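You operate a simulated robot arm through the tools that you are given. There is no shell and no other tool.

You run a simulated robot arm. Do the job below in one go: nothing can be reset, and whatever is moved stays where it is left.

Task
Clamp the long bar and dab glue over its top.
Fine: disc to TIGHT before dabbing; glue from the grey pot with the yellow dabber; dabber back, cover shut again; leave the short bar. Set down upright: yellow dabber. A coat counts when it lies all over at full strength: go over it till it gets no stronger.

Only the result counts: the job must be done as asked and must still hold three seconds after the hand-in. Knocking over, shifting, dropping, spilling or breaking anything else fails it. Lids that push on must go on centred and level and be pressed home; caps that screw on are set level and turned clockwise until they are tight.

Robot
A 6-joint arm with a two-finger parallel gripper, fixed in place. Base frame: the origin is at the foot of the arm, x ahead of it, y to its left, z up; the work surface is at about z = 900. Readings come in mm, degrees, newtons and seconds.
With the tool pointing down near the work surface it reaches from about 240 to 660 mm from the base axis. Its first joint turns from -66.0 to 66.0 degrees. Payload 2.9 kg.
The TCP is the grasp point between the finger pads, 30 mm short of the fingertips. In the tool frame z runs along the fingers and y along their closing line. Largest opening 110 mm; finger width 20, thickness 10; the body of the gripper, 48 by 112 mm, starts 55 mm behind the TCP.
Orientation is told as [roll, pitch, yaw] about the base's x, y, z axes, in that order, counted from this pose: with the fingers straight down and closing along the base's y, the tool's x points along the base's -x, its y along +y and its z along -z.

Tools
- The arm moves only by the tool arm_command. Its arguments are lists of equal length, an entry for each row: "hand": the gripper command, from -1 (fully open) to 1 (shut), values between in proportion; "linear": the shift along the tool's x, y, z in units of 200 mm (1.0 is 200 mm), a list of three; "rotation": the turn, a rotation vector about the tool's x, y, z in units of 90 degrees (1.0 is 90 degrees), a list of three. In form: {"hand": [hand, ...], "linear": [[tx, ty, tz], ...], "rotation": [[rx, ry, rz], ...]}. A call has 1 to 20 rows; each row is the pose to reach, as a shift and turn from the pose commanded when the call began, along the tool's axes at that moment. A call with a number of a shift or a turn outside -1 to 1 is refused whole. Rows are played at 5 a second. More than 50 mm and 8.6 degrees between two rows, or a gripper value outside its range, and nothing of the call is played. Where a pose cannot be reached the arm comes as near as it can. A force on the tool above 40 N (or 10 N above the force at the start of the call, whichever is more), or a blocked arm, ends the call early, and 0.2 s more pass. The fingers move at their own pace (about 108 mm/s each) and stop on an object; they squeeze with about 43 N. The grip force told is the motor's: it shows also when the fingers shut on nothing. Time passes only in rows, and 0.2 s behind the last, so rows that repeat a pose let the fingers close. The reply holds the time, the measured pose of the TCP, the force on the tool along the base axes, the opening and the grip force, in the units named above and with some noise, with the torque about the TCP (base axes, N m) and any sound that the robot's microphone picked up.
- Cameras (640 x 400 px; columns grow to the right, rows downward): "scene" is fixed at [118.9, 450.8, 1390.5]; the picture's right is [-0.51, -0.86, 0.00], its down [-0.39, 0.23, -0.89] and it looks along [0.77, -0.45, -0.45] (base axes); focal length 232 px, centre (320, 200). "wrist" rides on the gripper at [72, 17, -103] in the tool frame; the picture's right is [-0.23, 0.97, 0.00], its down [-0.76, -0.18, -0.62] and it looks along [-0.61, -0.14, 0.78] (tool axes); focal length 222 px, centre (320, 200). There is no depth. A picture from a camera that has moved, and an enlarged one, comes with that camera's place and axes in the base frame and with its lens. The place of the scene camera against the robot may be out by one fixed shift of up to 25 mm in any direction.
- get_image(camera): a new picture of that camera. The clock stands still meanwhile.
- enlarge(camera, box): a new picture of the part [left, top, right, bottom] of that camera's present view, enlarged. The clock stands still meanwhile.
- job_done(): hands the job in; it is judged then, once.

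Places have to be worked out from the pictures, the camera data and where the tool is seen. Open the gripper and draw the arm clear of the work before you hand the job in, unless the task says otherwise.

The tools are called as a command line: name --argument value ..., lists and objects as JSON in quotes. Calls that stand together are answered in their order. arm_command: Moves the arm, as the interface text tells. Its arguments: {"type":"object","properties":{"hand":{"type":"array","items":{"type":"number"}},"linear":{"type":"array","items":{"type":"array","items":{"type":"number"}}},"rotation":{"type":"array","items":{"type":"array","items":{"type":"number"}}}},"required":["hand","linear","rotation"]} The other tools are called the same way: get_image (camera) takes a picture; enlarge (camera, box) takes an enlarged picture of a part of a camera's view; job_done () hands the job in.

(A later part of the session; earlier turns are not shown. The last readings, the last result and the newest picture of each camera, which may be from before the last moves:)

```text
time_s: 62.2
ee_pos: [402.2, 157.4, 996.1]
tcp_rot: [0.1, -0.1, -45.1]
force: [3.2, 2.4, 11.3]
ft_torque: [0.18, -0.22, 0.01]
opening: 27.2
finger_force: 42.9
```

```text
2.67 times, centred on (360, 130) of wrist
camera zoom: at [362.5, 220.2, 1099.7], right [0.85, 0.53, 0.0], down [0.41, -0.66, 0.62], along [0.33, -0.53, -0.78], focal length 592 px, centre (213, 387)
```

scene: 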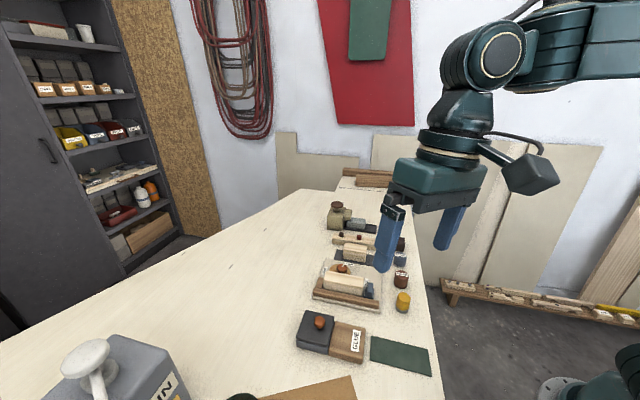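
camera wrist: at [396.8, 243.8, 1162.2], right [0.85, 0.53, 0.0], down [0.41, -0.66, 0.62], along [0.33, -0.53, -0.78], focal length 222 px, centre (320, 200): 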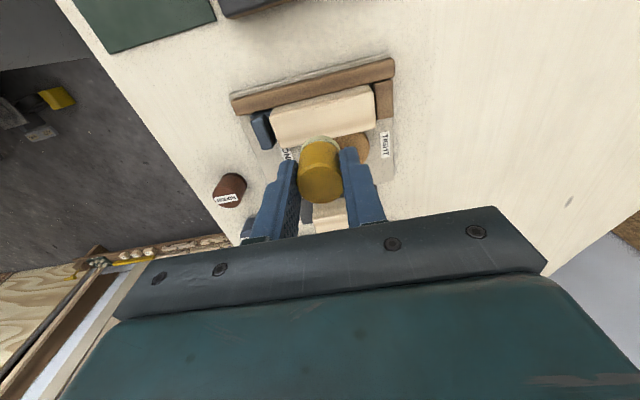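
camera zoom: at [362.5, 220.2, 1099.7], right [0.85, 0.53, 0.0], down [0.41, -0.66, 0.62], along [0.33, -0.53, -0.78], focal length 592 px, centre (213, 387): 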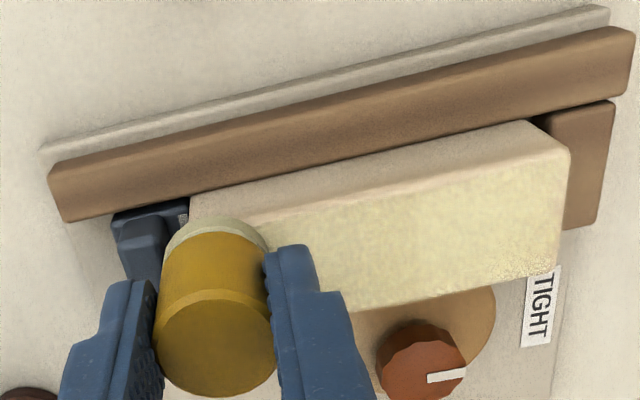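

The coat is getting stronger but is still thin at the corner near TIGHT. I'll lift off, carry the dabber back over the pot for more glue, and look at the whole top from the scene camera on the way.

arm_command --hand '[1, 1, 1, 1, 1, 1, 1, 1, 1]' --linear '[[0, 0, -0.05], [0, 0, -0.13], [0, 0, -0.215], [0.12, 0.08, -0.215], [0.25, 0.17, -0.215], [0.37, 0.26, -0.215], [0.49, 0.34, -0.215], [0.605, 0.425, -0.215], [0.605, 0.425, -0.215]]' --rotation '[[0, 0, 0], [0, 0, 0], [0, 0, 0], [0, 0, 0], [0, 0, 0], [0, 0, 0], [0, 0, 0], [0, 0, 0], [0, 0, 0]]'

enlarge --camera "scene" --box '[315, 255, 385, 305]'

enlarge --camera "wrist" --box '[230, 60, 410, 200]'

```text
time_s: 64.2
ee_pos: [377.6, 302.4, 1041.8]
tcp_rot: [0.1, -0.1, -45.0]
force: [0.0, 0.3, -1.9]
ft_torque: [0.0, 0.01, 0.01]
opening: 27.3
finger_force: 43.0
```

```text
8.00 times, centred on (350, 280) of scene
camera zoom: at [118.9, 450.9, 1390.5], right [-0.51, -0.86, 0.0], down [-0.39, 0.23, -0.89], along [0.77, -0.45, -0.45], focal length 1857 px, centre (80, -440)
```

zoom: 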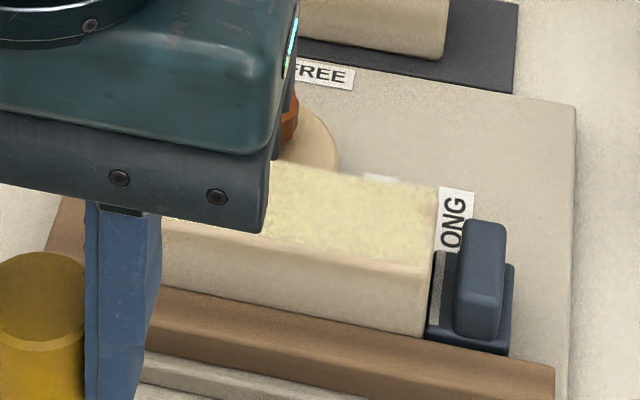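

```text
2.86 times, centred on (320, 130) of wrist
camera zoom: at [337.2, 365.5, 1144.2], right [0.85, 0.53, 0.0], down [0.41, -0.66, 0.62], along [0.33, -0.53, -0.78], focal length 635 px, centre (320, 400)
```

zoom: 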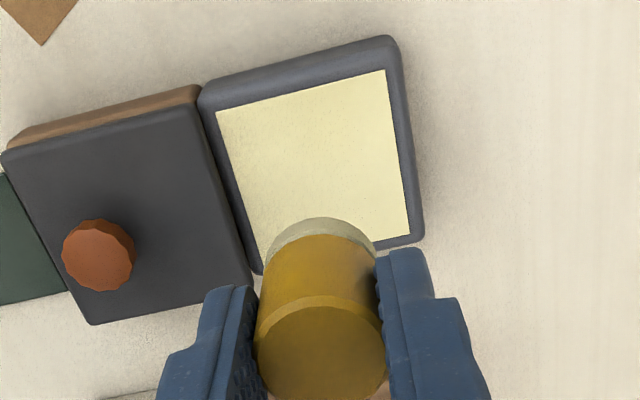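

The dabber is above the glue again. I'll dip it a second time, going down to the known contact height in small final steps.

arm_command --hand '[1, 1, 1, 1, 1, 1, 1, 1, 1, 1]' --linear '[[0, 0, 0.12], [0, 0, 0.24], [0, 0, 0.31], [0, 0, 0.332], [0, 0, 0.338], [0, 0, 0.344], [0, 0, 0.35], [0, 0, 0.35], [0, 0, 0.35], [0, 0, 0.35]]' --rotation '[[0, 0, 0], [0, 0, 0], [0, 0, 0], [0, 0, 0], [0, 0, 0], [0, 0, 0], [0, 0, 0], [0, 0, 0], [0, 0, 0], [0, 0, 0]]'

enlarge --camera "scene" --box '[305, 310, 355, 360]'

enlarge --camera "scene" --box '[315, 255, 385, 305]'

```text
time_s: 66.5
ee_pos: [378.9, 304.4, 971.3]
tcp_rot: [0.2, -0.1, -45.0]
force: [-1.3, -2.0, 34.5]
ft_torque: [-0.31, 0.16, 0.02]
opening: 25.3
finger_force: 43.1
```

```text
8.00 times, centred on (330, 335) of scene
camera zoom: at [118.5, 450.5, 1390.6], right [-0.51, -0.86, 0.0], down [-0.39, 0.23, -0.89], along [0.77, -0.45, -0.45], focal length 1857 px, centre (240, -880)
```

zoom: 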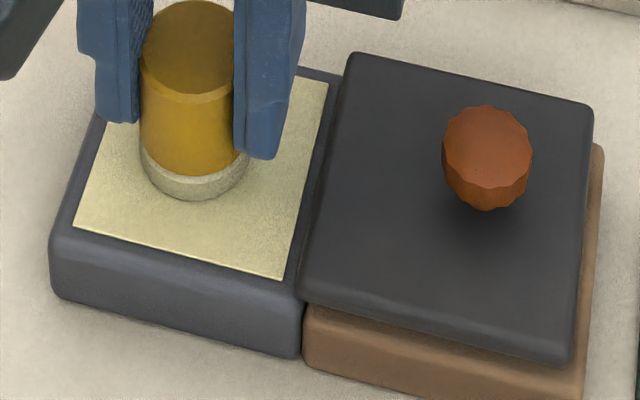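

```text
8.00 times, centred on (350, 280) of scene
camera zoom: at [118.5, 450.5, 1390.6], right [-0.51, -0.86, 0.0], down [-0.39, 0.23, -0.89], along [0.77, -0.45, -0.45], focal length 1857 px, centre (80, -440)
```

zoom: 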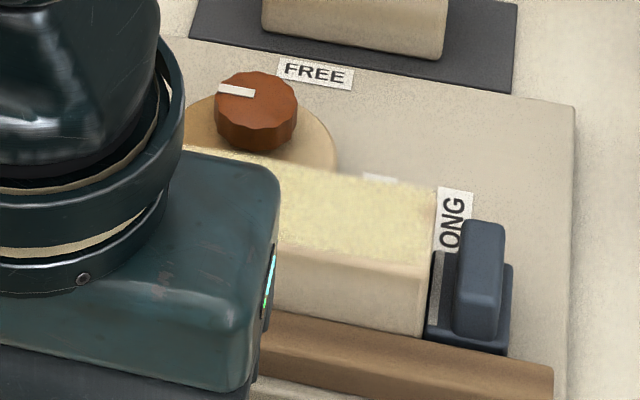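

The press rose to 34 N, more than wanted, and the opening reads 25.3 mm. I'll ease up and look closely at how the dabber sits in the grip.

arm_command --hand '[1, 1, 1, 1, 1]' --linear '[[0, 0, -0.008], [0, 0, -0.03], [0, 0, -0.1], [0, 0, -0.25], [0, 0, -0.25]]' --rotation '[[0, 0, 0], [0, 0, 0], [0, 0, 0], [0, 0, 0], [0, 0, 0]]'

enlarge --camera "wrist" --box '[230, 80, 410, 220]'

enlarge --camera "scene" --box '[290, 260, 370, 360]'

```text
time_s: 67.7
ee_pos: [378.0, 303.0, 1019.8]
tcp_rot: [0.0, 0.0, -45.0]
force: [0.1, -0.1, -0.5]
ft_torque: [0.03, -0.03, 0.0]
opening: 27.2
finger_force: 43.0
```

```text
2.86 times, centred on (320, 150) of wrist
camera zoom: at [338.4, 366.1, 1122.0], right [0.85, 0.53, 0.0], down [0.41, -0.66, 0.62], along [0.33, -0.53, -0.78], focal length 635 px, centre (320, 343)
```

zoom: 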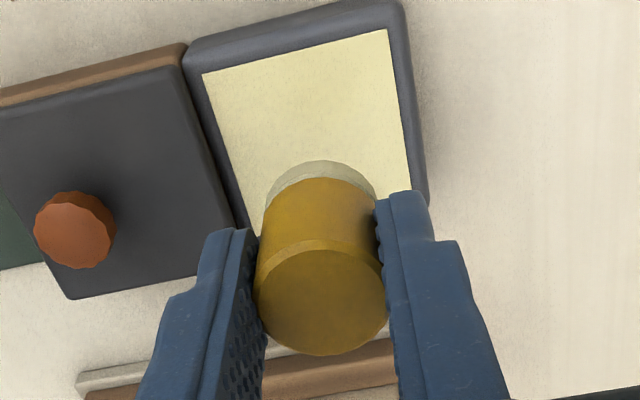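

```text
4.00 times, centred on (330, 310) of scene
camera zoom: at [118.9, 450.8, 1390.5], right [-0.51, -0.86, 0.0], down [-0.39, 0.23, -0.89], along [0.77, -0.45, -0.45], focal length 928 px, centre (280, -240)
```

zoom: 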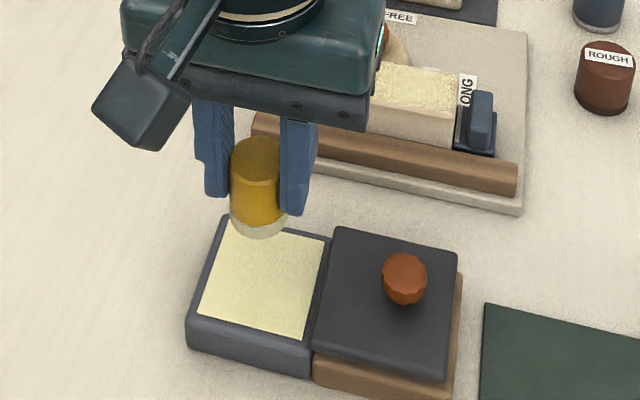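

The dabber has ridden up about 2 mm in the grip but sits straight and is loaded. I'll take it to the thin corner of the bar, at the end-block and disc side, and hover just above.

arm_command --hand '[1, 1, 1, 1, 1, 1, 1, 1, 1]' --linear '[[0, 0, -0.06], [-0.15, 0, -0.06], [-0.3, 0, -0.06], [-0.45, 0.003, -0.06], [-0.6, 0.006, -0.06], [-0.677, 0.009, -0.04], [-0.677, 0.009, 0.06], [-0.677, 0.009, 0.105], [-0.677, 0.009, 0.105]]' --rotation '[[0, 0, 0], [0, 0, 0], [0, 0, 0], [0, 0, 0], [0, 0, 0], [0, 0, 0], [0, 0, 0], [0, 0, 0], [0, 0, 0]]'

enlarge --camera "scene" --box '[315, 255, 385, 305]'

enlarge --camera "wrist" --box '[180, 60, 420, 200]'

```text
time_s: 69.7
ee_pos: [475.3, 210.8, 997.1]
tcp_rot: [0.0, -0.1, -45.0]
force: [0.3, 0.4, -0.4]
ft_torque: [-0.03, -0.01, -0.03]
opening: 27.3
finger_force: 43.0
```

```text
8.00 times, centred on (350, 280) of scene
camera zoom: at [118.9, 450.8, 1390.5], right [-0.51, -0.86, 0.0], down [-0.39, 0.23, -0.89], along [0.77, -0.45, -0.45], focal length 1857 px, centre (80, -440)
```

zoom: 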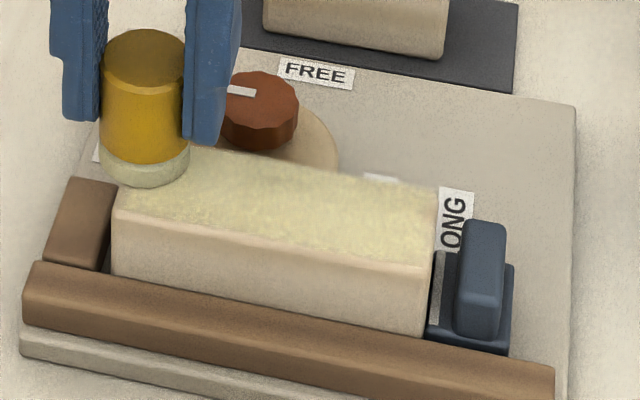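

```text
2.67 times, centred on (300, 130) of wrist
camera zoom: at [435.4, 272.3, 1100.4], right [0.85, 0.53, 0.0], down [0.41, -0.66, 0.62], along [0.33, -0.53, -0.78], focal length 592 px, centre (373, 387)
```

zoom: 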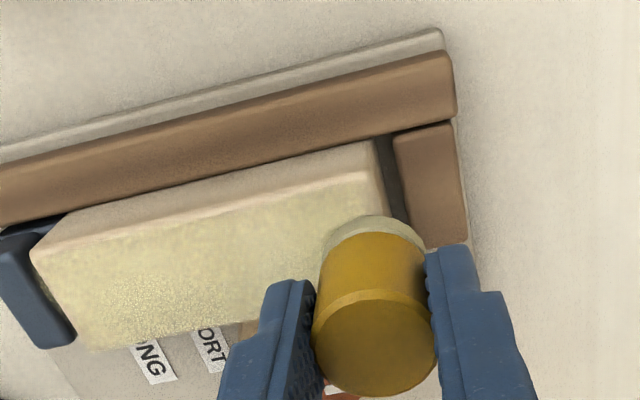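

The coat covers the top with weaker speckled patches. I'll creep down here until the pad presses lightly.

arm_command --hand '[1, 1, 1, 1, 1]' --linear '[[0, 0, 0.003], [0, 0, 0.006], [0, 0, 0.009], [0, 0, 0.012], [0, 0, 0.012]]' --rotation '[[0, 0, 0], [0, 0, 0], [0, 0, 0], [0, 0, 0], [0, 0, 0]]'

```text
time_s: 70.8
ee_pos: [475.7, 210.0, 996.5]
tcp_rot: [0.2, -0.2, -45.0]
force: [-0.1, -1.4, 14.2]
ft_torque: [-0.25, 0.18, 0.01]
opening: 27.2
finger_force: 42.7
```

Contact at 14 N; I'll ease up half a millimetre and sweep slowly along the disc-side half to the slide end.

arm_command --hand '[1, 1, 1, 1, 1, 1, 1, 1, 1, 1, 1, 1, 1, 1]' --linear '[[0, 0, -0.002], [0, -0.037, -0.002], [0, -0.074, -0.002], [0, -0.111, -0.002], [0, -0.148, -0.002], [0, -0.185, -0.002], [0, -0.222, -0.002], [0, -0.259, -0.002], [0, -0.296, -0.002], [0, -0.333, -0.002], [0, -0.37, -0.002], [0, -0.407, -0.002], [0, -0.443, -0.002], [0, -0.443, -0.002]]' --rotation '[[0, 0, 0], [0, 0, 0], [0, 0, 0], [0, 0, 0], [0, 0, 0], [0, 0, 0], [0, 0, 0], [0, 0, 0], [0, 0, 0], [0, 0, 0], [0, 0, 0], [0, 0, 0], [0, 0, 0], [0, 0, 0]]'

enlarge --camera "scene" --box '[315, 255, 385, 305]'

enlarge --camera "wrist" --box '[240, 60, 480, 200]'

```text
time_s: 73.8
ee_pos: [413.2, 145.0, 996.7]
tcp_rot: [0.1, 0.0, -44.9]
force: [2.5, 1.5, 20.7]
ft_torque: [0.33, -0.31, 0.0]
opening: 25.7
finger_force: 43.7
```

```text
8.00 times, centred on (350, 280) of scene
camera zoom: at [118.7, 450.8, 1390.5], right [-0.51, -0.86, 0.0], down [-0.39, 0.23, -0.89], along [0.77, -0.45, -0.45], focal length 1857 px, centre (80, -440)
```

zoom: 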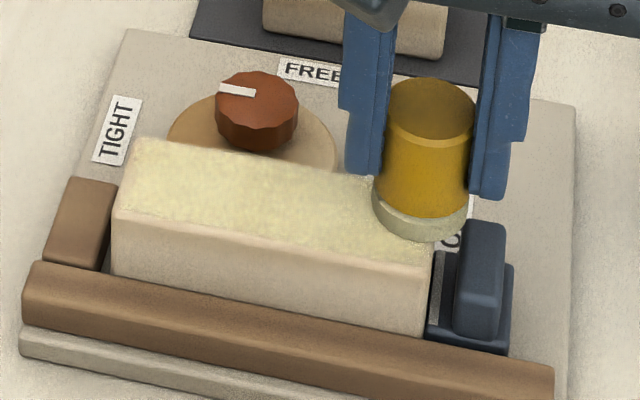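

```text
2.67 times, centred on (360, 130) of wrist
camera zoom: at [372.8, 208.8, 1099.4], right [0.85, 0.53, 0.0], down [0.41, -0.66, 0.62], along [0.33, -0.53, -0.78], focal length 592 px, centre (213, 387)
```

zoom: 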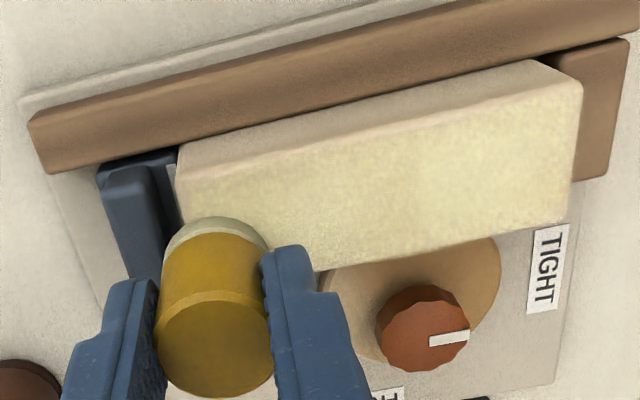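

The force has risen to 21 N at this end, so I'll ease up 1 mm, shift to the centre line and sweep to the far end.

arm_command --hand '[1, 1, 1, 1, 1, 1, 1, 1, 1, 1, 1, 1, 1, 1, 1]' --linear '[[0, 0, -0.005], [0.04, 0, -0.005], [0.04, 0.037, -0.005], [0.04, 0.074, -0.005], [0.04, 0.111, -0.005], [0.04, 0.148, -0.005], [0.04, 0.185, -0.005], [0.04, 0.222, -0.005], [0.04, 0.259, -0.005], [0.04, 0.296, -0.005], [0.04, 0.333, -0.005], [0.04, 0.37, -0.005], [0.04, 0.407, -0.005], [0.04, 0.443, -0.005], [0.04, 0.443, -0.005]]' --rotation '[[0, 0, 0], [0, 0, 0], [0, 0, 0], [0, 0, 0], [0, 0, 0], [0, 0, 0], [0, 0, 0], [0, 0, 0], [0, 0, 0], [0, 0, 0], [0, 0, 0], [0, 0, 0], [0, 0, 0], [0, 0, 0], [0, 0, 0]]'

enlarge --camera "scene" --box '[315, 255, 385, 305]'

enlarge --camera "wrist" --box '[180, 60, 420, 200]'

```text
time_s: 77.0
ee_pos: [468.0, 214.1, 997.9]
tcp_rot: [0.1, -0.1, -45.0]
force: [0.0, -0.6, -0.7]
ft_torque: [0.0, 0.02, -0.01]
opening: 27.3
finger_force: 43.2
```

```text
8.00 times, centred on (350, 280) of scene
camera zoom: at [118.9, 450.8, 1390.5], right [-0.51, -0.86, 0.0], down [-0.39, 0.23, -0.89], along [0.77, -0.45, -0.45], focal length 1857 px, centre (80, -440)
```

zoom: 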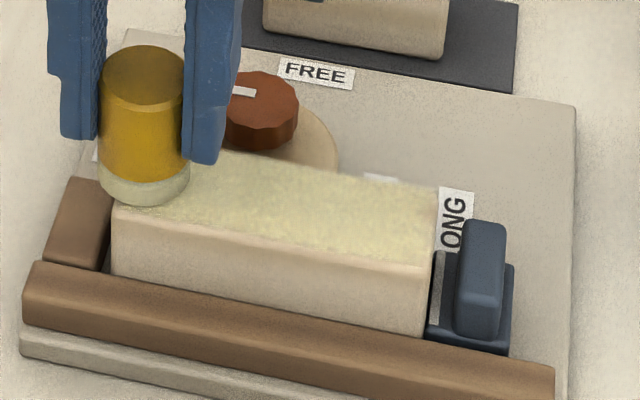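

```text
2.67 times, centred on (300, 130) of wrist
camera zoom: at [428.5, 277.1, 1100.7], right [0.85, 0.53, 0.0], down [0.41, -0.66, 0.62], along [0.33, -0.53, -0.78], focal length 592 px, centre (373, 387)
```

zoom: 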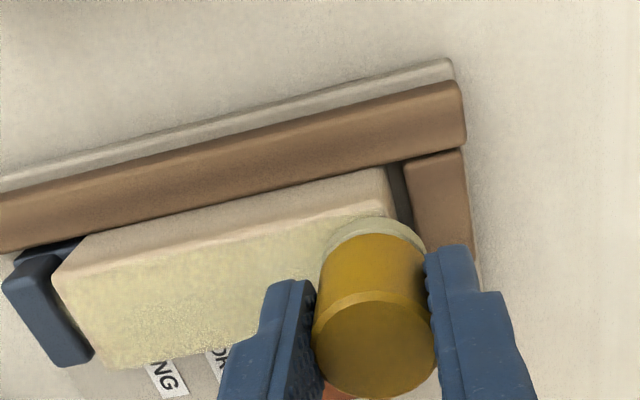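

Contact was lost toward this end. I'll lower by 1.4 mm in small steps and read the force again.

arm_command --hand '[1, 1, 1, 1]' --linear '[[0, 0, 0.003], [0, 0, 0.005], [0, 0, 0.007], [0, 0, 0.007]]' --rotation '[[0, 0, 0], [0, 0, 0], [0, 0, 0], [0, 0, 0]]'

```text
time_s: 78.0
ee_pos: [470.0, 213.9, 997.5]
tcp_rot: [0.3, -0.1, -44.9]
force: [-0.2, -0.6, 8.2]
ft_torque: [-0.08, -0.01, 0.01]
opening: 27.0
finger_force: 43.4
```

Good, 8 N. I'll move to the fence-side line and sweep back in two halves, checking the force at the middle.

arm_command --hand '[1, 1, 1, 1, 1, 1, 1, 1, 1]' --linear '[[0.02, 0, 0], [0.04, 0, 0], [0.04, -0.037, 0], [0.04, -0.074, 0], [0.04, -0.111, 0], [0.04, -0.148, 0], [0.04, -0.185, 0], [0.04, -0.222, 0], [0.04, -0.222, 0]]' --rotation '[[0, 0, 0], [0, 0, 0], [0, 0, 0], [0, 0, 0], [0, 0, 0], [0, 0, 0], [0, 0, 0], [0, 0, 0], [0, 0, 0]]'

```text
time_s: 80.0
ee_pos: [431.9, 188.4, 996.5]
tcp_rot: [0.0, -0.1, -45.0]
force: [1.9, 3.2, 18.8]
ft_torque: [0.28, -0.35, -0.02]
opening: 26.1
finger_force: 42.0
```

The force grew to 19 N at the middle; I'll ease up 0.8 mm and finish the sweep to the slide end.

arm_command --hand '[1, 1, 1, 1, 1, 1, 1, 1, 1]' --linear '[[0, 0, -0.004], [0, -0.037, -0.004], [0, -0.074, -0.004], [0, -0.111, -0.004], [0, -0.148, -0.004], [0, -0.185, -0.004], [0, -0.222, -0.004], [0, -0.222, -0.004], [0, -0.222, -0.004]]' --rotation '[[0, 0, 0], [0, 0, 0], [0, 0, 0], [0, 0, 0], [0, 0, 0], [0, 0, 0], [0, 0, 0], [0, 0, 0], [0, 0, 0]]'

enlarge --camera "scene" --box '[315, 255, 385, 305]'

enlarge --camera "wrist" --box '[240, 60, 480, 200]'

```text
time_s: 82.0
ee_pos: [398.6, 156.8, 996.1]
tcp_rot: [0.0, -0.1, -45.0]
force: [0.4, 1.2, 8.3]
ft_torque: [0.09, -0.1, -0.01]
opening: 27.9
finger_force: 43.3
```

```text
8.00 times, centred on (350, 280) of scene
camera zoom: at [118.9, 450.8, 1390.5], right [-0.51, -0.86, 0.0], down [-0.39, 0.23, -0.89], along [0.77, -0.45, -0.45], focal length 1857 px, centre (80, -440)
```

zoom: 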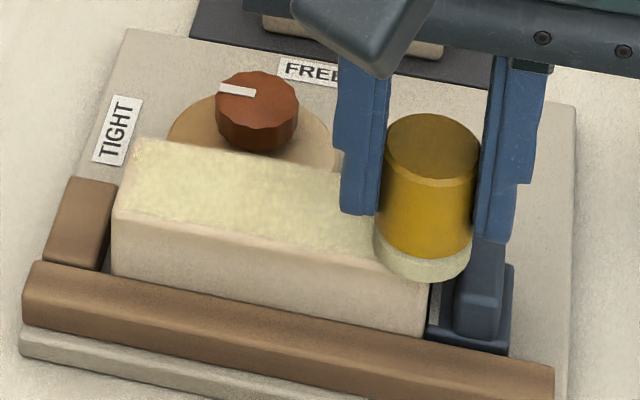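

```text
2.67 times, centred on (360, 130) of wrist
camera zoom: at [360.1, 219.6, 1099.6], right [0.85, 0.53, 0.0], down [0.41, -0.66, 0.62], along [0.33, -0.53, -0.78], focal length 592 px, centre (213, 387)
```

zoom: 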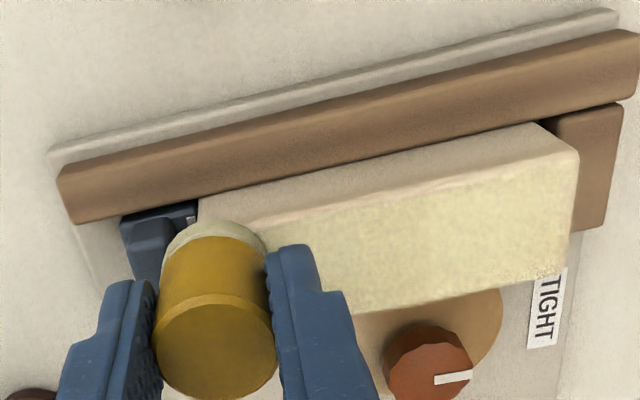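

The top looks evenly coated now. I'll lift and draw the dabber aside, over the disc, to inspect the whole coat closely, edges and corners included.

arm_command --hand '[1, 1, 1, 1, 1, 1, 1]' --linear '[[0, 0, -0.1], [0, 0, -0.225], [-0.1, 0.07, -0.25], [-0.2, 0.15, -0.25], [-0.3, 0.225, -0.25], [-0.35, 0.225, -0.25], [-0.35, 0.225, -0.25]]' --rotation '[[0, 0, 0], [0, 0, 0], [0, 0, 0], [0, 0, 0], [0, 0, 0], [0, 0, 0], [0, 0, 0]]'

enlarge --camera "wrist" --box '[250, 60, 400, 150]'

enlarge --camera "scene" --box '[320, 260, 375, 295]'

```text
time_s: 83.7
ee_pos: [481.3, 140.1, 1046.6]
tcp_rot: [0.0, -0.1, -45.1]
force: [-0.5, 0.1, -0.2]
ft_torque: [-0.02, 0.0, 0.0]
opening: 27.5
finger_force: 43.0
```

```text
4.27 times, centred on (325, 105) of wrist
camera zoom: at [441.3, 203.1, 1148.6], right [0.85, 0.53, 0.0], down [0.41, -0.66, 0.62], along [0.33, -0.53, -0.78], focal length 948 px, centre (299, 605)
```

zoom: 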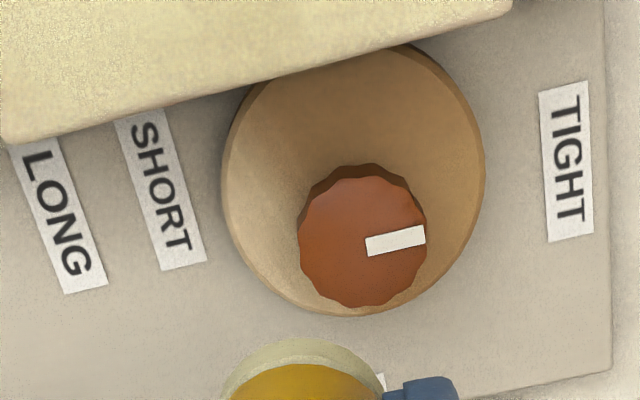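

```text
11.43 times, centred on (348, 278) of scene
camera zoom: at [118.9, 450.8, 1390.5], right [-0.51, -0.86, 0.0], down [-0.39, 0.23, -0.89], along [0.77, -0.45, -0.45], focal length 2653 px, centre (6, -686)
```

zoom: 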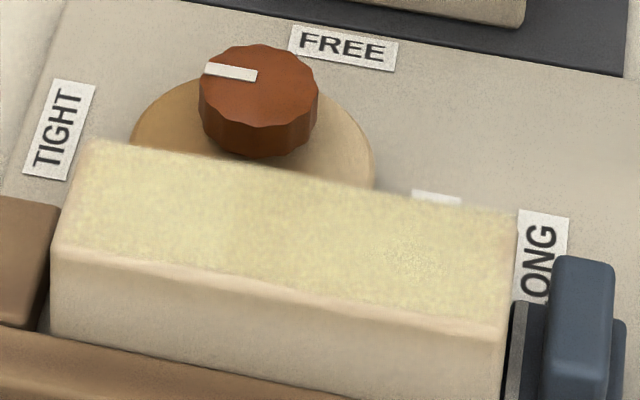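

The pointer stands at TIGHT. I'll enlarge the part of the wrist view that holds the whole bar top.

enlarge --camera "wrist" --box '[220, 20, 390, 110]'

enlarge --camera "scene" --box '[320, 262, 345, 287]'

enlarge --camera "scene" --box '[345, 265, 370, 290]'

```text
3.76 times, centred on (305, 65) of wrist
camera zoom: at [441.3, 203.1, 1148.6], right [0.85, 0.53, 0.0], down [0.41, -0.66, 0.62], along [0.33, -0.53, -0.78], focal length 836 px, centre (376, 708)
```

zoom: 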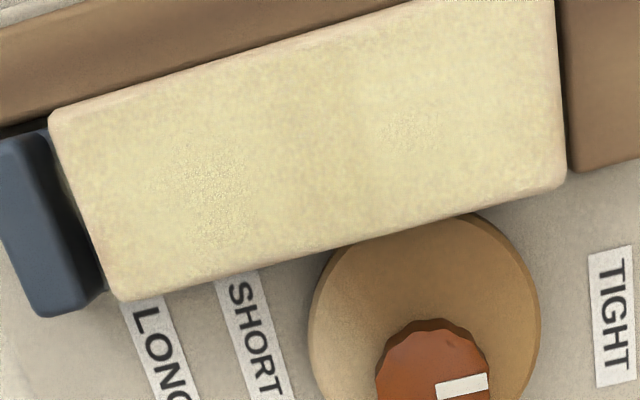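

```text
16.00 times, centred on (332, 274) of scene
camera zoom: at [118.9, 450.8, 1390.5], right [-0.51, -0.86, 0.0], down [-0.39, 0.23, -0.89], along [0.77, -0.45, -0.45], focal length 3714 px, centre (120, -992)
```

zoom: 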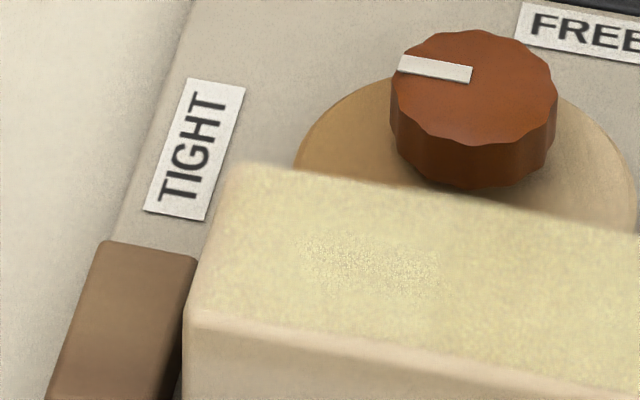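

```text
16.00 times, centred on (358, 278) of scene
camera zoom: at [118.9, 450.8, 1390.5], right [-0.51, -0.86, 0.0], down [-0.39, 0.23, -0.89], along [0.77, -0.45, -0.45], focal length 3714 px, centre (-280, -1040)
```

zoom: 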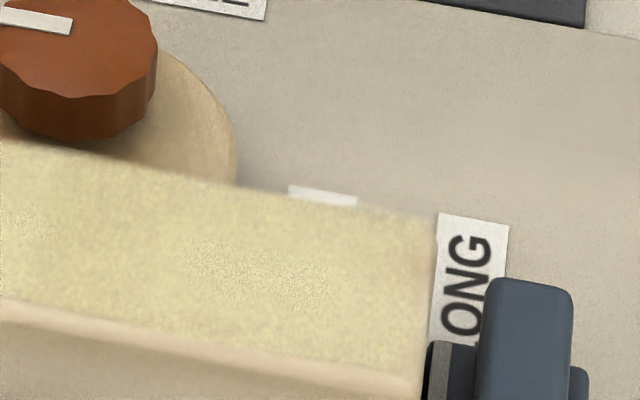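

The coat reaches all edges; now I must see whether it still gets stronger. I'll take fresh glue: back over the pot at a safe height, then down to just above the glue.

arm_command --hand '[1, 1, 1, 1, 1, 1, 1, 1, 1, 1, 1]' --linear '[[0.15, 0.035, 0], [0.32, 0.07, 0], [0.5, 0.11, 0], [0.68, 0.15, 0], [0.84, 0.185, 0], [0.942, 0.209, 0], [0.942, 0.209, 0.12], [0.942, 0.209, 0.24], [0.942, 0.209, 0.33], [0.942, 0.209, 0.355], [0.942, 0.209, 0.355]]' --rotation '[[0, 0, 0], [0, 0, 0], [0, 0, 0], [0, 0, 0], [0, 0, 0], [0, 0, 0], [0, 0, 0], [0, 0, 0], [0, 0, 0], [0, 0, 0], [0, 0, 0]]'

enlarge --camera "scene" --box '[305, 310, 355, 360]'

```text
time_s: 86.0
ee_pos: [379.1, 303.8, 974.9]
tcp_rot: [0.1, 0.0, -45.0]
force: [0.0, 0.4, 0.1]
ft_torque: [0.02, 0.01, 0.02]
opening: 27.4
finger_force: 43.2
```

```text
8.00 times, centred on (330, 335) of scene
camera zoom: at [118.9, 450.8, 1390.5], right [-0.51, -0.86, 0.0], down [-0.39, 0.23, -0.89], along [0.77, -0.45, -0.45], focal length 1857 px, centre (240, -880)
```

zoom: 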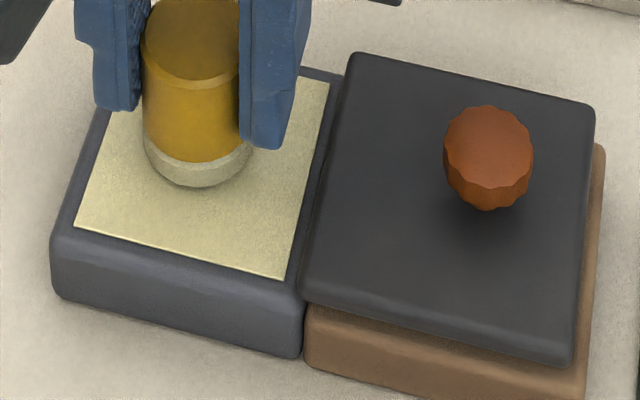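

Still clear of the glue at TCP height 975. I'll creep down in 0.6 mm steps until a light press.

arm_command --hand '[1, 1, 1, 1, 1]' --linear '[[0, 0, 0.004], [0, 0, 0.008], [0, 0, 0.012], [0, 0, 0.015], [0, 0, 0.015]]' --rotation '[[0, 0, 0], [0, 0, 0], [0, 0, 0], [0, 0, 0], [0, 0, 0]]'

enlarge --camera "scene" --box '[305, 310, 355, 360]'

```text
time_s: 87.2
ee_pos: [379.6, 303.2, 972.8]
tcp_rot: [0.1, -0.1, -45.0]
force: [0.6, -0.8, 0.4]
ft_torque: [-0.04, 0.01, 0.0]
opening: 27.5
finger_force: 43.0
```

```text
8.00 times, centred on (330, 335) of scene
camera zoom: at [118.9, 450.8, 1390.5], right [-0.51, -0.86, 0.0], down [-0.39, 0.23, -0.89], along [0.77, -0.45, -0.45], focal length 1857 px, centre (240, -880)
```

zoom: 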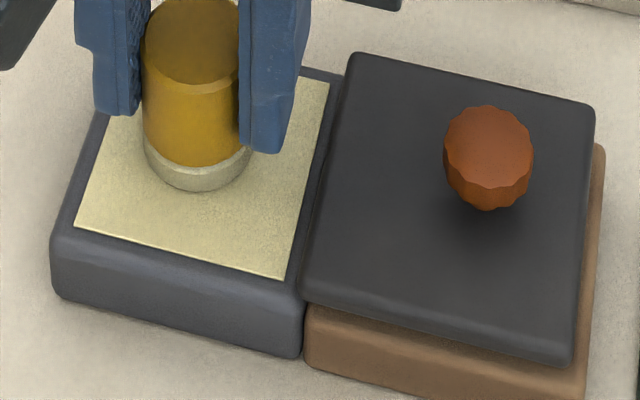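

No press yet. I'll go down another 1.6 mm in small steps.

arm_command --hand '[1, 1, 1, 1, 1]' --linear '[[0, 0, 0.003], [0, 0, 0.006], [0, 0, 0.008], [0, 0, 0.008], [0, 0, 0.008]]' --rotation '[[0, 0, 0], [0, 0, 0], [0, 0, 0], [0, 0, 0], [0, 0, 0]]'

enlarge --camera "scene" --box '[305, 310, 355, 360]'

```text
time_s: 88.5
ee_pos: [378.6, 303.6, 972.0]
tcp_rot: [0.1, -0.1, -45.0]
force: [-1.3, -2.9, 18.9]
ft_torque: [-0.2, 0.02, -0.03]
opening: 27.6
finger_force: 42.9
```

```text
8.00 times, centred on (330, 335) of scene
camera zoom: at [118.7, 450.6, 1390.6], right [-0.51, -0.86, 0.0], down [-0.39, 0.23, -0.89], along [0.77, -0.45, -0.45], focal length 1857 px, centre (240, -880)
```

zoom: 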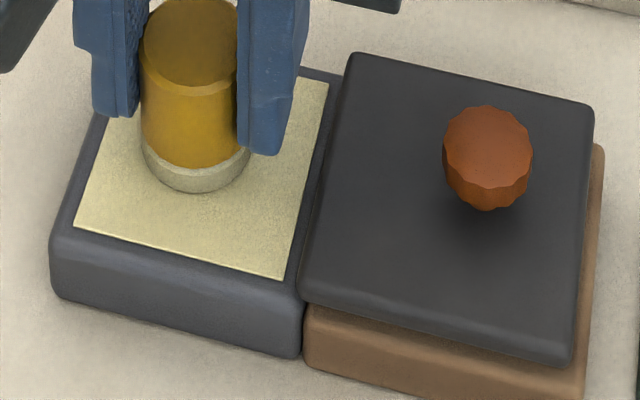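

Pressed at 19 N, so the pad is well loaded. I'll lift and carry it to the far end of the bar on the fence side, stopping just above the top.

arm_command --hand '[1, 1, 1, 1, 1, 1, 1, 1, 1, 1]' --linear '[[0, 0, -0.05], [0, 0, -0.2], [0, 0, -0.3], [-0.15, 0.003, -0.3], [-0.3, 0.006, -0.3], [-0.45, 0.009, -0.3], [-0.599, 0.009, -0.3], [-0.599, 0.009, -0.2], [-0.599, 0.009, -0.14], [-0.599, 0.009, -0.14]]' --rotation '[[0, 0, 0], [0, 0, 0], [0, 0, 0], [0, 0, 0], [0, 0, 0], [0, 0, 0], [0, 0, 0], [0, 0, 0], [0, 0, 0], [0, 0, 0]]'

enlarge --camera "wrist" --box '[180, 60, 420, 200]'

```text
time_s: 90.7
ee_pos: [464.6, 219.0, 999.9]
tcp_rot: [0.1, -0.1, -45.0]
force: [-0.5, 0.4, -0.5]
ft_torque: [0.0, 0.0, -0.04]
opening: 27.6
finger_force: 43.6
```

```text
2.67 times, centred on (300, 130) of wrist
camera zoom: at [424.4, 282.1, 1103.0], right [0.85, 0.53, 0.0], down [0.41, -0.66, 0.62], along [0.33, -0.53, -0.78], focal length 592 px, centre (373, 387)
```

zoom: 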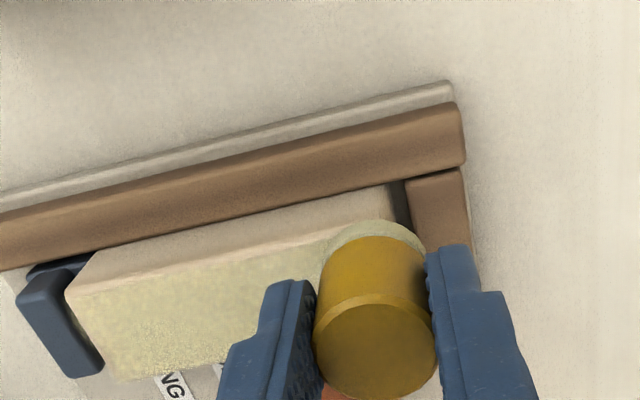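

I'll lower about 3.8 mm to meet the top and read the force.

arm_command --hand '[1, 1, 1, 1, 1]' --linear '[[0, 0, 0.008], [0, 0, 0.014], [0, 0, 0.017], [0, 0, 0.019], [0, 0, 0.019]]' --rotation '[[0, 0, 0], [0, 0, 0], [0, 0, 0], [0, 0, 0], [0, 0, 0]]'

```text
time_s: 91.8
ee_pos: [465.1, 219.6, 998.2]
tcp_rot: [0.1, -0.2, -44.9]
force: [-0.3, -0.3, 11.7]
ft_torque: [-0.11, 0.01, 0.0]
opening: 27.3
finger_force: 43.1
```

12 N of contact. I'll sweep the fence-side line toward the slide end with a slight rise to keep the force even, then return along the centre line.

arm_command --hand '[1, 1, 1, 1, 1, 1, 1, 1, 1, 1, 1, 1, 1]' --linear '[[0, -0.037, -0.001], [0, -0.074, -0.002], [0, -0.111, -0.003], [0, -0.148, -0.003], [0, -0.185, -0.003], [0, -0.222, -0.003], [0, -0.259, -0.003], [0, -0.296, -0.003], [0, -0.333, -0.003], [0, -0.37, -0.003], [0, -0.407, -0.003], [0, -0.443, -0.003], [0, -0.443, -0.003]]' --rotation '[[0, 0, 0], [0, 0, 0], [0, 0, 0], [0, 0, 0], [0, 0, 0], [0, 0, 0], [0, 0, 0], [0, 0, 0], [0, 0, 0], [0, 0, 0], [0, 0, 0], [0, 0, 0], [0, 0, 0]]'

enlarge --camera "wrist" --box '[240, 60, 480, 200]'

```text
time_s: 94.7
ee_pos: [401.9, 158.4, 996.8]
tcp_rot: [0.0, -0.1, -45.0]
force: [3.2, 3.4, 13.5]
ft_torque: [0.13, -0.22, 0.0]
opening: 27.3
finger_force: 42.6
```

```text
2.67 times, centred on (360, 130) of wrist
camera zoom: at [361.8, 219.4, 1099.3], right [0.85, 0.53, 0.0], down [0.41, -0.66, 0.62], along [0.33, -0.53, -0.78], focal length 592 px, centre (213, 387)
```

zoom: 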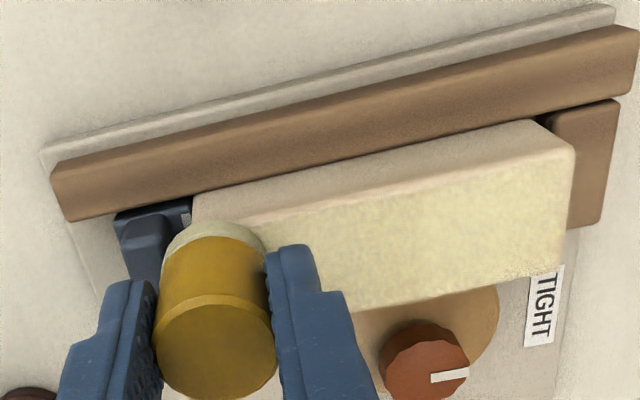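

13.5 N at the slide end. Now the centre line toward the far end, with a slight lowering to keep contact.

arm_command --hand '[1, 1, 1, 1, 1, 1, 1, 1, 1, 1, 1, 1, 1, 1]' --linear '[[-0.0375, 0, 0], [-0.0375, 0.037, 0.001], [-0.0375, 0.074, 0.002], [-0.0375, 0.111, 0.003], [-0.0375, 0.148, 0.003], [-0.0375, 0.185, 0.003], [-0.0375, 0.222, 0.003], [-0.0375, 0.259, 0.003], [-0.0375, 0.296, 0.003], [-0.0375, 0.333, 0.003], [-0.0375, 0.37, 0.004], [-0.0375, 0.407, 0.004], [-0.0375, 0.443, 0.004], [-0.0375, 0.443, 0.004]]' --rotation '[[0, 0, 0], [0, 0, 0], [0, 0, 0], [0, 0, 0], [0, 0, 0], [0, 0, 0], [0, 0, 0], [0, 0, 0], [0, 0, 0], [0, 0, 0], [0, 0, 0], [0, 0, 0], [0, 0, 0], [0, 0, 0]]'

```text
time_s: 97.7
ee_pos: [470.1, 214.0, 995.7]
tcp_rot: [0.3, -0.2, -45.0]
force: [-6.1, -4.5, 27.1]
ft_torque: [-0.36, 0.22, -0.01]
opening: 27.4
finger_force: 42.3
```

27 N is more than needed; I'll ease up 1.2 mm and do the disc-side line back to the slide end.

arm_command --hand '[1, 1, 1, 1, 1, 1, 1, 1, 1, 1, 1, 1, 1, 1]' --linear '[[-0.0375, 0, -0.006], [-0.0375, -0.037, -0.007], [-0.0375, -0.074, -0.007], [-0.0375, -0.111, -0.008], [-0.0375, -0.148, -0.008], [-0.0375, -0.185, -0.008], [-0.0375, -0.222, -0.008], [-0.0375, -0.259, -0.008], [-0.0375, -0.296, -0.008], [-0.0375, -0.333, -0.008], [-0.0375, -0.37, -0.008], [-0.0375, -0.407, -0.008], [-0.0375, -0.443, -0.008], [-0.0375, -0.443, -0.008]]' --rotation '[[0, 0, 0], [0, 0, 0], [0, 0, 0], [0, 0, 0], [0, 0, 0], [0, 0, 0], [0, 0, 0], [0, 0, 0], [0, 0, 0], [0, 0, 0], [0, 0, 0], [0, 0, 0], [0, 0, 0], [0, 0, 0]]'

enlarge --camera "wrist" --box '[240, 60, 480, 200]'

```text
time_s: 100.7
ee_pos: [412.8, 146.8, 997.3]
tcp_rot: [0.1, -0.1, -45.0]
force: [3.9, 2.5, 16.5]
ft_torque: [0.17, -0.17, 0.01]
opening: 27.5
finger_force: 43.2
```

```text
2.67 times, centred on (360, 130) of wrist
camera zoom: at [373.2, 208.8, 1099.2], right [0.85, 0.53, 0.0], down [0.41, -0.66, 0.62], along [0.33, -0.53, -0.78], focal length 592 px, centre (213, 387)
```

zoom: 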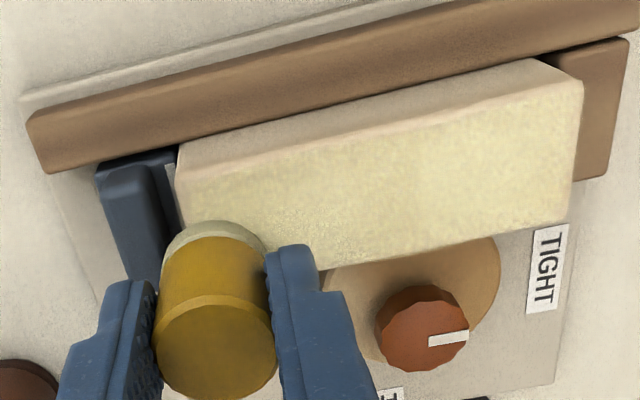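

The full third round is done with good contact throughout. I'll lift to the same inspection place as before to compare the coat's strength.

arm_command --hand '[1, 1, 1, 1, 1, 1, 1]' --linear '[[0, 0, -0.1], [0, 0, -0.247], [-0.08, 0.07, -0.247], [-0.16, 0.14, -0.247], [-0.261, 0.221, -0.247], [-0.261, 0.221, -0.247], [-0.261, 0.221, -0.247]]' --rotation '[[0, 0, 0], [0, 0, 0], [0, 0, 0], [0, 0, 0], [0, 0, 0], [0, 0, 0], [0, 0, 0]]'

enlarge --camera "wrist" --box '[220, 20, 390, 110]'

enlarge --camera "scene" --box '[320, 262, 345, 287]'

enlarge --camera "scene" --box '[345, 265, 370, 290]'

```text
time_s: 102.2
ee_pos: [480.3, 138.9, 1048.5]
tcp_rot: [0.1, -0.2, -45.1]
force: [0.0, -0.3, -1.0]
ft_torque: [0.0, -0.03, 0.01]
opening: 27.4
finger_force: 42.8
```

```text
3.76 times, centred on (305, 65) of wrist
camera zoom: at [440.8, 200.9, 1150.7], right [0.85, 0.53, 0.0], down [0.41, -0.66, 0.62], along [0.33, -0.53, -0.78], focal length 836 px, centre (376, 708)
```

zoom: 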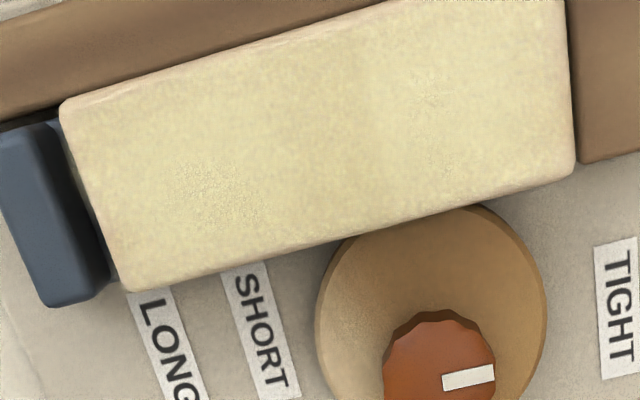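

```text
16.00 times, centred on (332, 274) of scene
camera zoom: at [118.9, 450.8, 1390.5], right [-0.51, -0.86, 0.0], down [-0.39, 0.23, -0.89], along [0.77, -0.45, -0.45], focal length 3714 px, centre (120, -992)
```

zoom: 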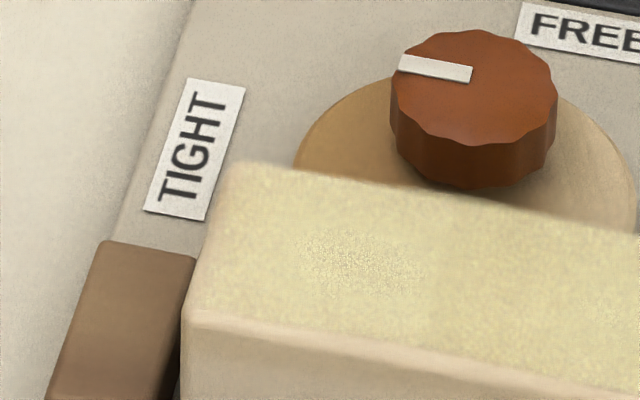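

```text
16.00 times, centred on (358, 278) of scene
camera zoom: at [118.9, 450.8, 1390.5], right [-0.51, -0.86, 0.0], down [-0.39, 0.23, -0.89], along [0.77, -0.45, -0.45], focal length 3714 px, centre (-280, -1040)
```

zoom: 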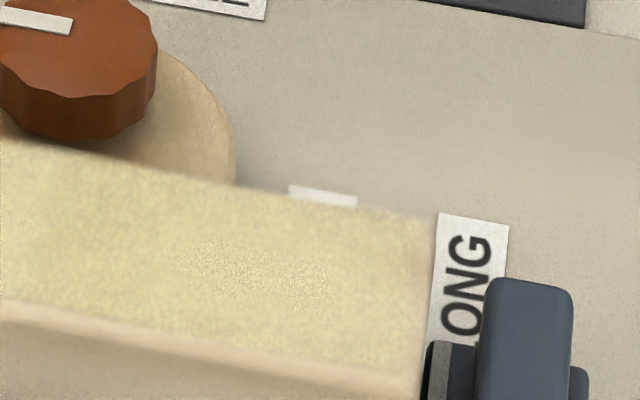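

The coat looks the same strength as before, or only a trace stronger, and reaches all edges. To be certain I'll do one more full round with fresh glue, so I return over the pot.

arm_command --hand '[1, 1, 1, 1, 1, 1, 1, 1, 1, 1, 1]' --linear '[[0.15, 0.035, 0], [0.32, 0.07, 0], [0.5, 0.11, 0], [0.68, 0.15, 0], [0.84, 0.185, 0], [0.948, 0.218, 0], [0.948, 0.218, 0.12], [0.948, 0.218, 0.24], [0.948, 0.218, 0.34], [0.948, 0.218, 0.37], [0.948, 0.218, 0.37]]' --rotation '[[0, 0, 0], [0, 0, 0], [0, 0, 0], [0, 0, 0], [0, 0, 0], [0, 0, 0], [0, 0, 0], [0, 0, 0], [0, 0, 0], [0, 0, 0], [0, 0, 0]]'

enlarge --camera "scene" --box '[305, 310, 355, 360]'

```text
time_s: 104.7
ee_pos: [377.2, 305.8, 973.7]
tcp_rot: [0.1, -0.1, -44.9]
force: [-2.4, -0.4, 5.8]
ft_torque: [-0.04, 0.06, -0.01]
opening: 27.5
finger_force: 42.7
```

```text
8.00 times, centred on (330, 335) of scene
camera zoom: at [118.8, 450.8, 1390.5], right [-0.51, -0.86, 0.0], down [-0.39, 0.23, -0.89], along [0.77, -0.45, -0.45], focal length 1857 px, centre (240, -880)
```

zoom: 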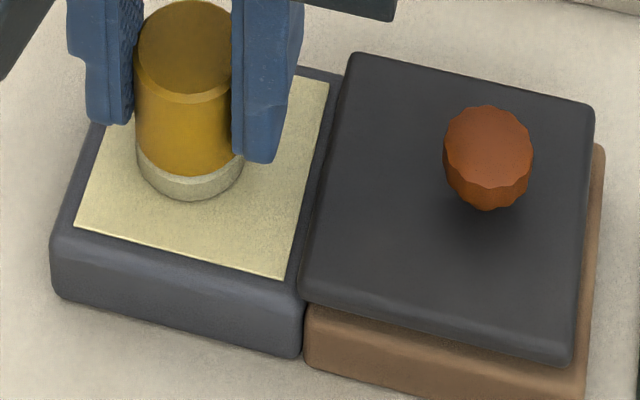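

In contact at 6 N. I'll press a touch more for a second, lift, and carry the dabber to the far disc-side corner of the bar, hovering just above.

arm_command --hand '[1, 1, 1, 1, 1, 1, 1, 1, 1, 1, 1, 1, 1, 1]' --linear '[[0, 0, 0.002], [0, 0, 0.002], [0, 0, 0.002], [0, 0, 0.002], [0, 0, -0.05], [0, 0, -0.2], [0, 0, -0.3], [-0.17, 0.005, -0.3], [-0.34, 0.01, -0.3], [-0.51, 0.015, -0.3], [-0.686, 0.022, -0.3], [-0.686, 0.022, -0.2], [-0.686, 0.022, -0.137], [-0.686, 0.022, -0.137]]' --rotation '[[0, 0, 0], [0, 0, 0], [0, 0, 0], [0, 0, 0], [0, 0, 0], [0, 0, 0], [0, 0, 0], [0, 0, 0], [0, 0, 0], [0, 0, 0], [0, 0, 0], [0, 0, 0], [0, 0, 0], [0, 0, 0]]'

enlarge --camera "wrist" --box '[180, 60, 420, 200]'

enlarge --camera "scene" --box '[315, 255, 385, 305]'

```text
time_s: 107.7
ee_pos: [477.2, 209.8, 999.0]
tcp_rot: [0.0, -0.1, -45.0]
force: [-0.5, 0.3, 1.0]
ft_torque: [0.02, 0.0, 0.0]
opening: 27.5
finger_force: 42.7
```

```text
2.67 times, centred on (300, 130) of wrist
camera zoom: at [436.6, 273.0, 1101.8], right [0.85, 0.53, 0.0], down [0.41, -0.66, 0.62], along [0.33, -0.53, -0.78], focal length 592 px, centre (373, 387)
```

zoom: 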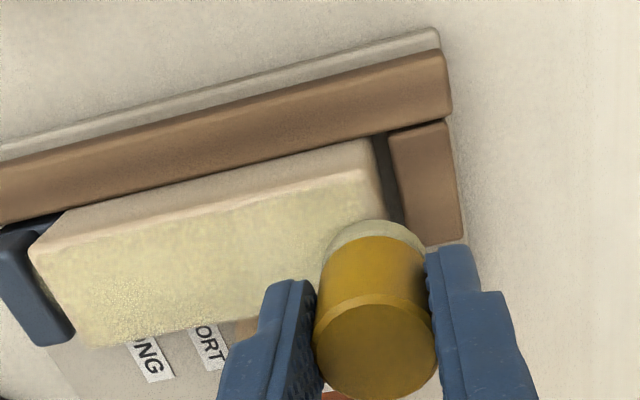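

```text
8.00 times, centred on (350, 280) of scene
camera zoom: at [118.9, 450.8, 1390.5], right [-0.51, -0.86, 0.0], down [-0.39, 0.23, -0.89], along [0.77, -0.45, -0.45], focal length 1857 px, centre (80, -440)
```

zoom: 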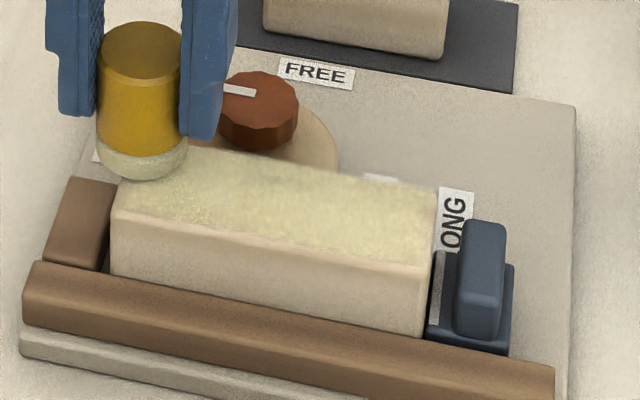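

I'll creep down onto the corner and read the force.

arm_command --hand '[1, 1, 1, 1, 1]' --linear '[[0, 0, 0.004], [0, 0, 0.008], [0, 0, 0.011], [0, 0, 0.012], [0, 0, 0.012]]' --rotation '[[0, 0, 0], [0, 0, 0], [0, 0, 0], [0, 0, 0], [0, 0, 0]]'

```text
time_s: 108.8
ee_pos: [478.0, 211.3, 997.9]
tcp_rot: [0.1, -0.1, -45.0]
force: [-1.1, 0.1, 4.5]
ft_torque: [-0.01, 0.07, 0.04]
opening: 27.5
finger_force: 42.8
```

4.5 N; I'll press slightly more and sweep the disc-side line to the slide end.

arm_command --hand '[1, 1, 1, 1, 1, 1, 1, 1, 1, 1, 1, 1, 1, 1, 1]' --linear '[[0, 0, 0.003], [0, -0.036, 0.003], [0, -0.072, 0.002], [0, -0.108, 0.001], [0, -0.144, 0.001], [0, -0.18, 0.001], [0, -0.216, 0.001], [0, -0.252, 0.001], [0, -0.288, 0.001], [0, -0.324, 0.001], [0, -0.36, 0.001], [0, -0.396, 0.001], [0, -0.432, 0.001], [0, -0.465, 0.001], [0, -0.465, 0.001]]' --rotation '[[0, 0, 0], [0, 0, 0], [0, 0, 0], [0, 0, 0], [0, 0, 0], [0, 0, 0], [0, 0, 0], [0, 0, 0], [0, 0, 0], [0, 0, 0], [0, 0, 0], [0, 0, 0], [0, 0, 0], [0, 0, 0], [0, 0, 0]]'

```text
time_s: 112.0
ee_pos: [413.6, 144.8, 996.8]
tcp_rot: [0.1, -0.1, -45.0]
force: [0.8, 0.5, 3.5]
ft_torque: [0.04, -0.02, 0.01]
opening: 27.6
finger_force: 43.1
```

Still in contact at 3.5 N. Now the centre line back to the far end, pressing slightly more.

arm_command --hand '[1, 1, 1, 1, 1, 1, 1, 1, 1, 1, 1, 1, 1, 1, 1]' --linear '[[0.0425, 0, 0.002], [0.0425, 0.036, 0.003], [0.0425, 0.072, 0.003], [0.0425, 0.108, 0.004], [0.0425, 0.144, 0.004], [0.0425, 0.18, 0.005], [0.0425, 0.216, 0.005], [0.0425, 0.252, 0.005], [0.0425, 0.288, 0.006], [0.0425, 0.324, 0.006], [0.0425, 0.36, 0.006], [0.0425, 0.396, 0.006], [0.0425, 0.432, 0.006], [0.0425, 0.465, 0.006], [0.0425, 0.465, 0.006]]' --rotation '[[0, 0, 0], [0, 0, 0], [0, 0, 0], [0, 0, 0], [0, 0, 0], [0, 0, 0], [0, 0, 0], [0, 0, 0], [0, 0, 0], [0, 0, 0], [0, 0, 0], [0, 0, 0], [0, 0, 0], [0, 0, 0], [0, 0, 0]]'

```text
time_s: 115.2
ee_pos: [468.9, 217.5, 996.5]
tcp_rot: [0.1, -0.1, -45.0]
force: [-3.4, -2.8, 15.8]
ft_torque: [-0.24, 0.1, -0.05]
opening: 27.8
finger_force: 43.1
```

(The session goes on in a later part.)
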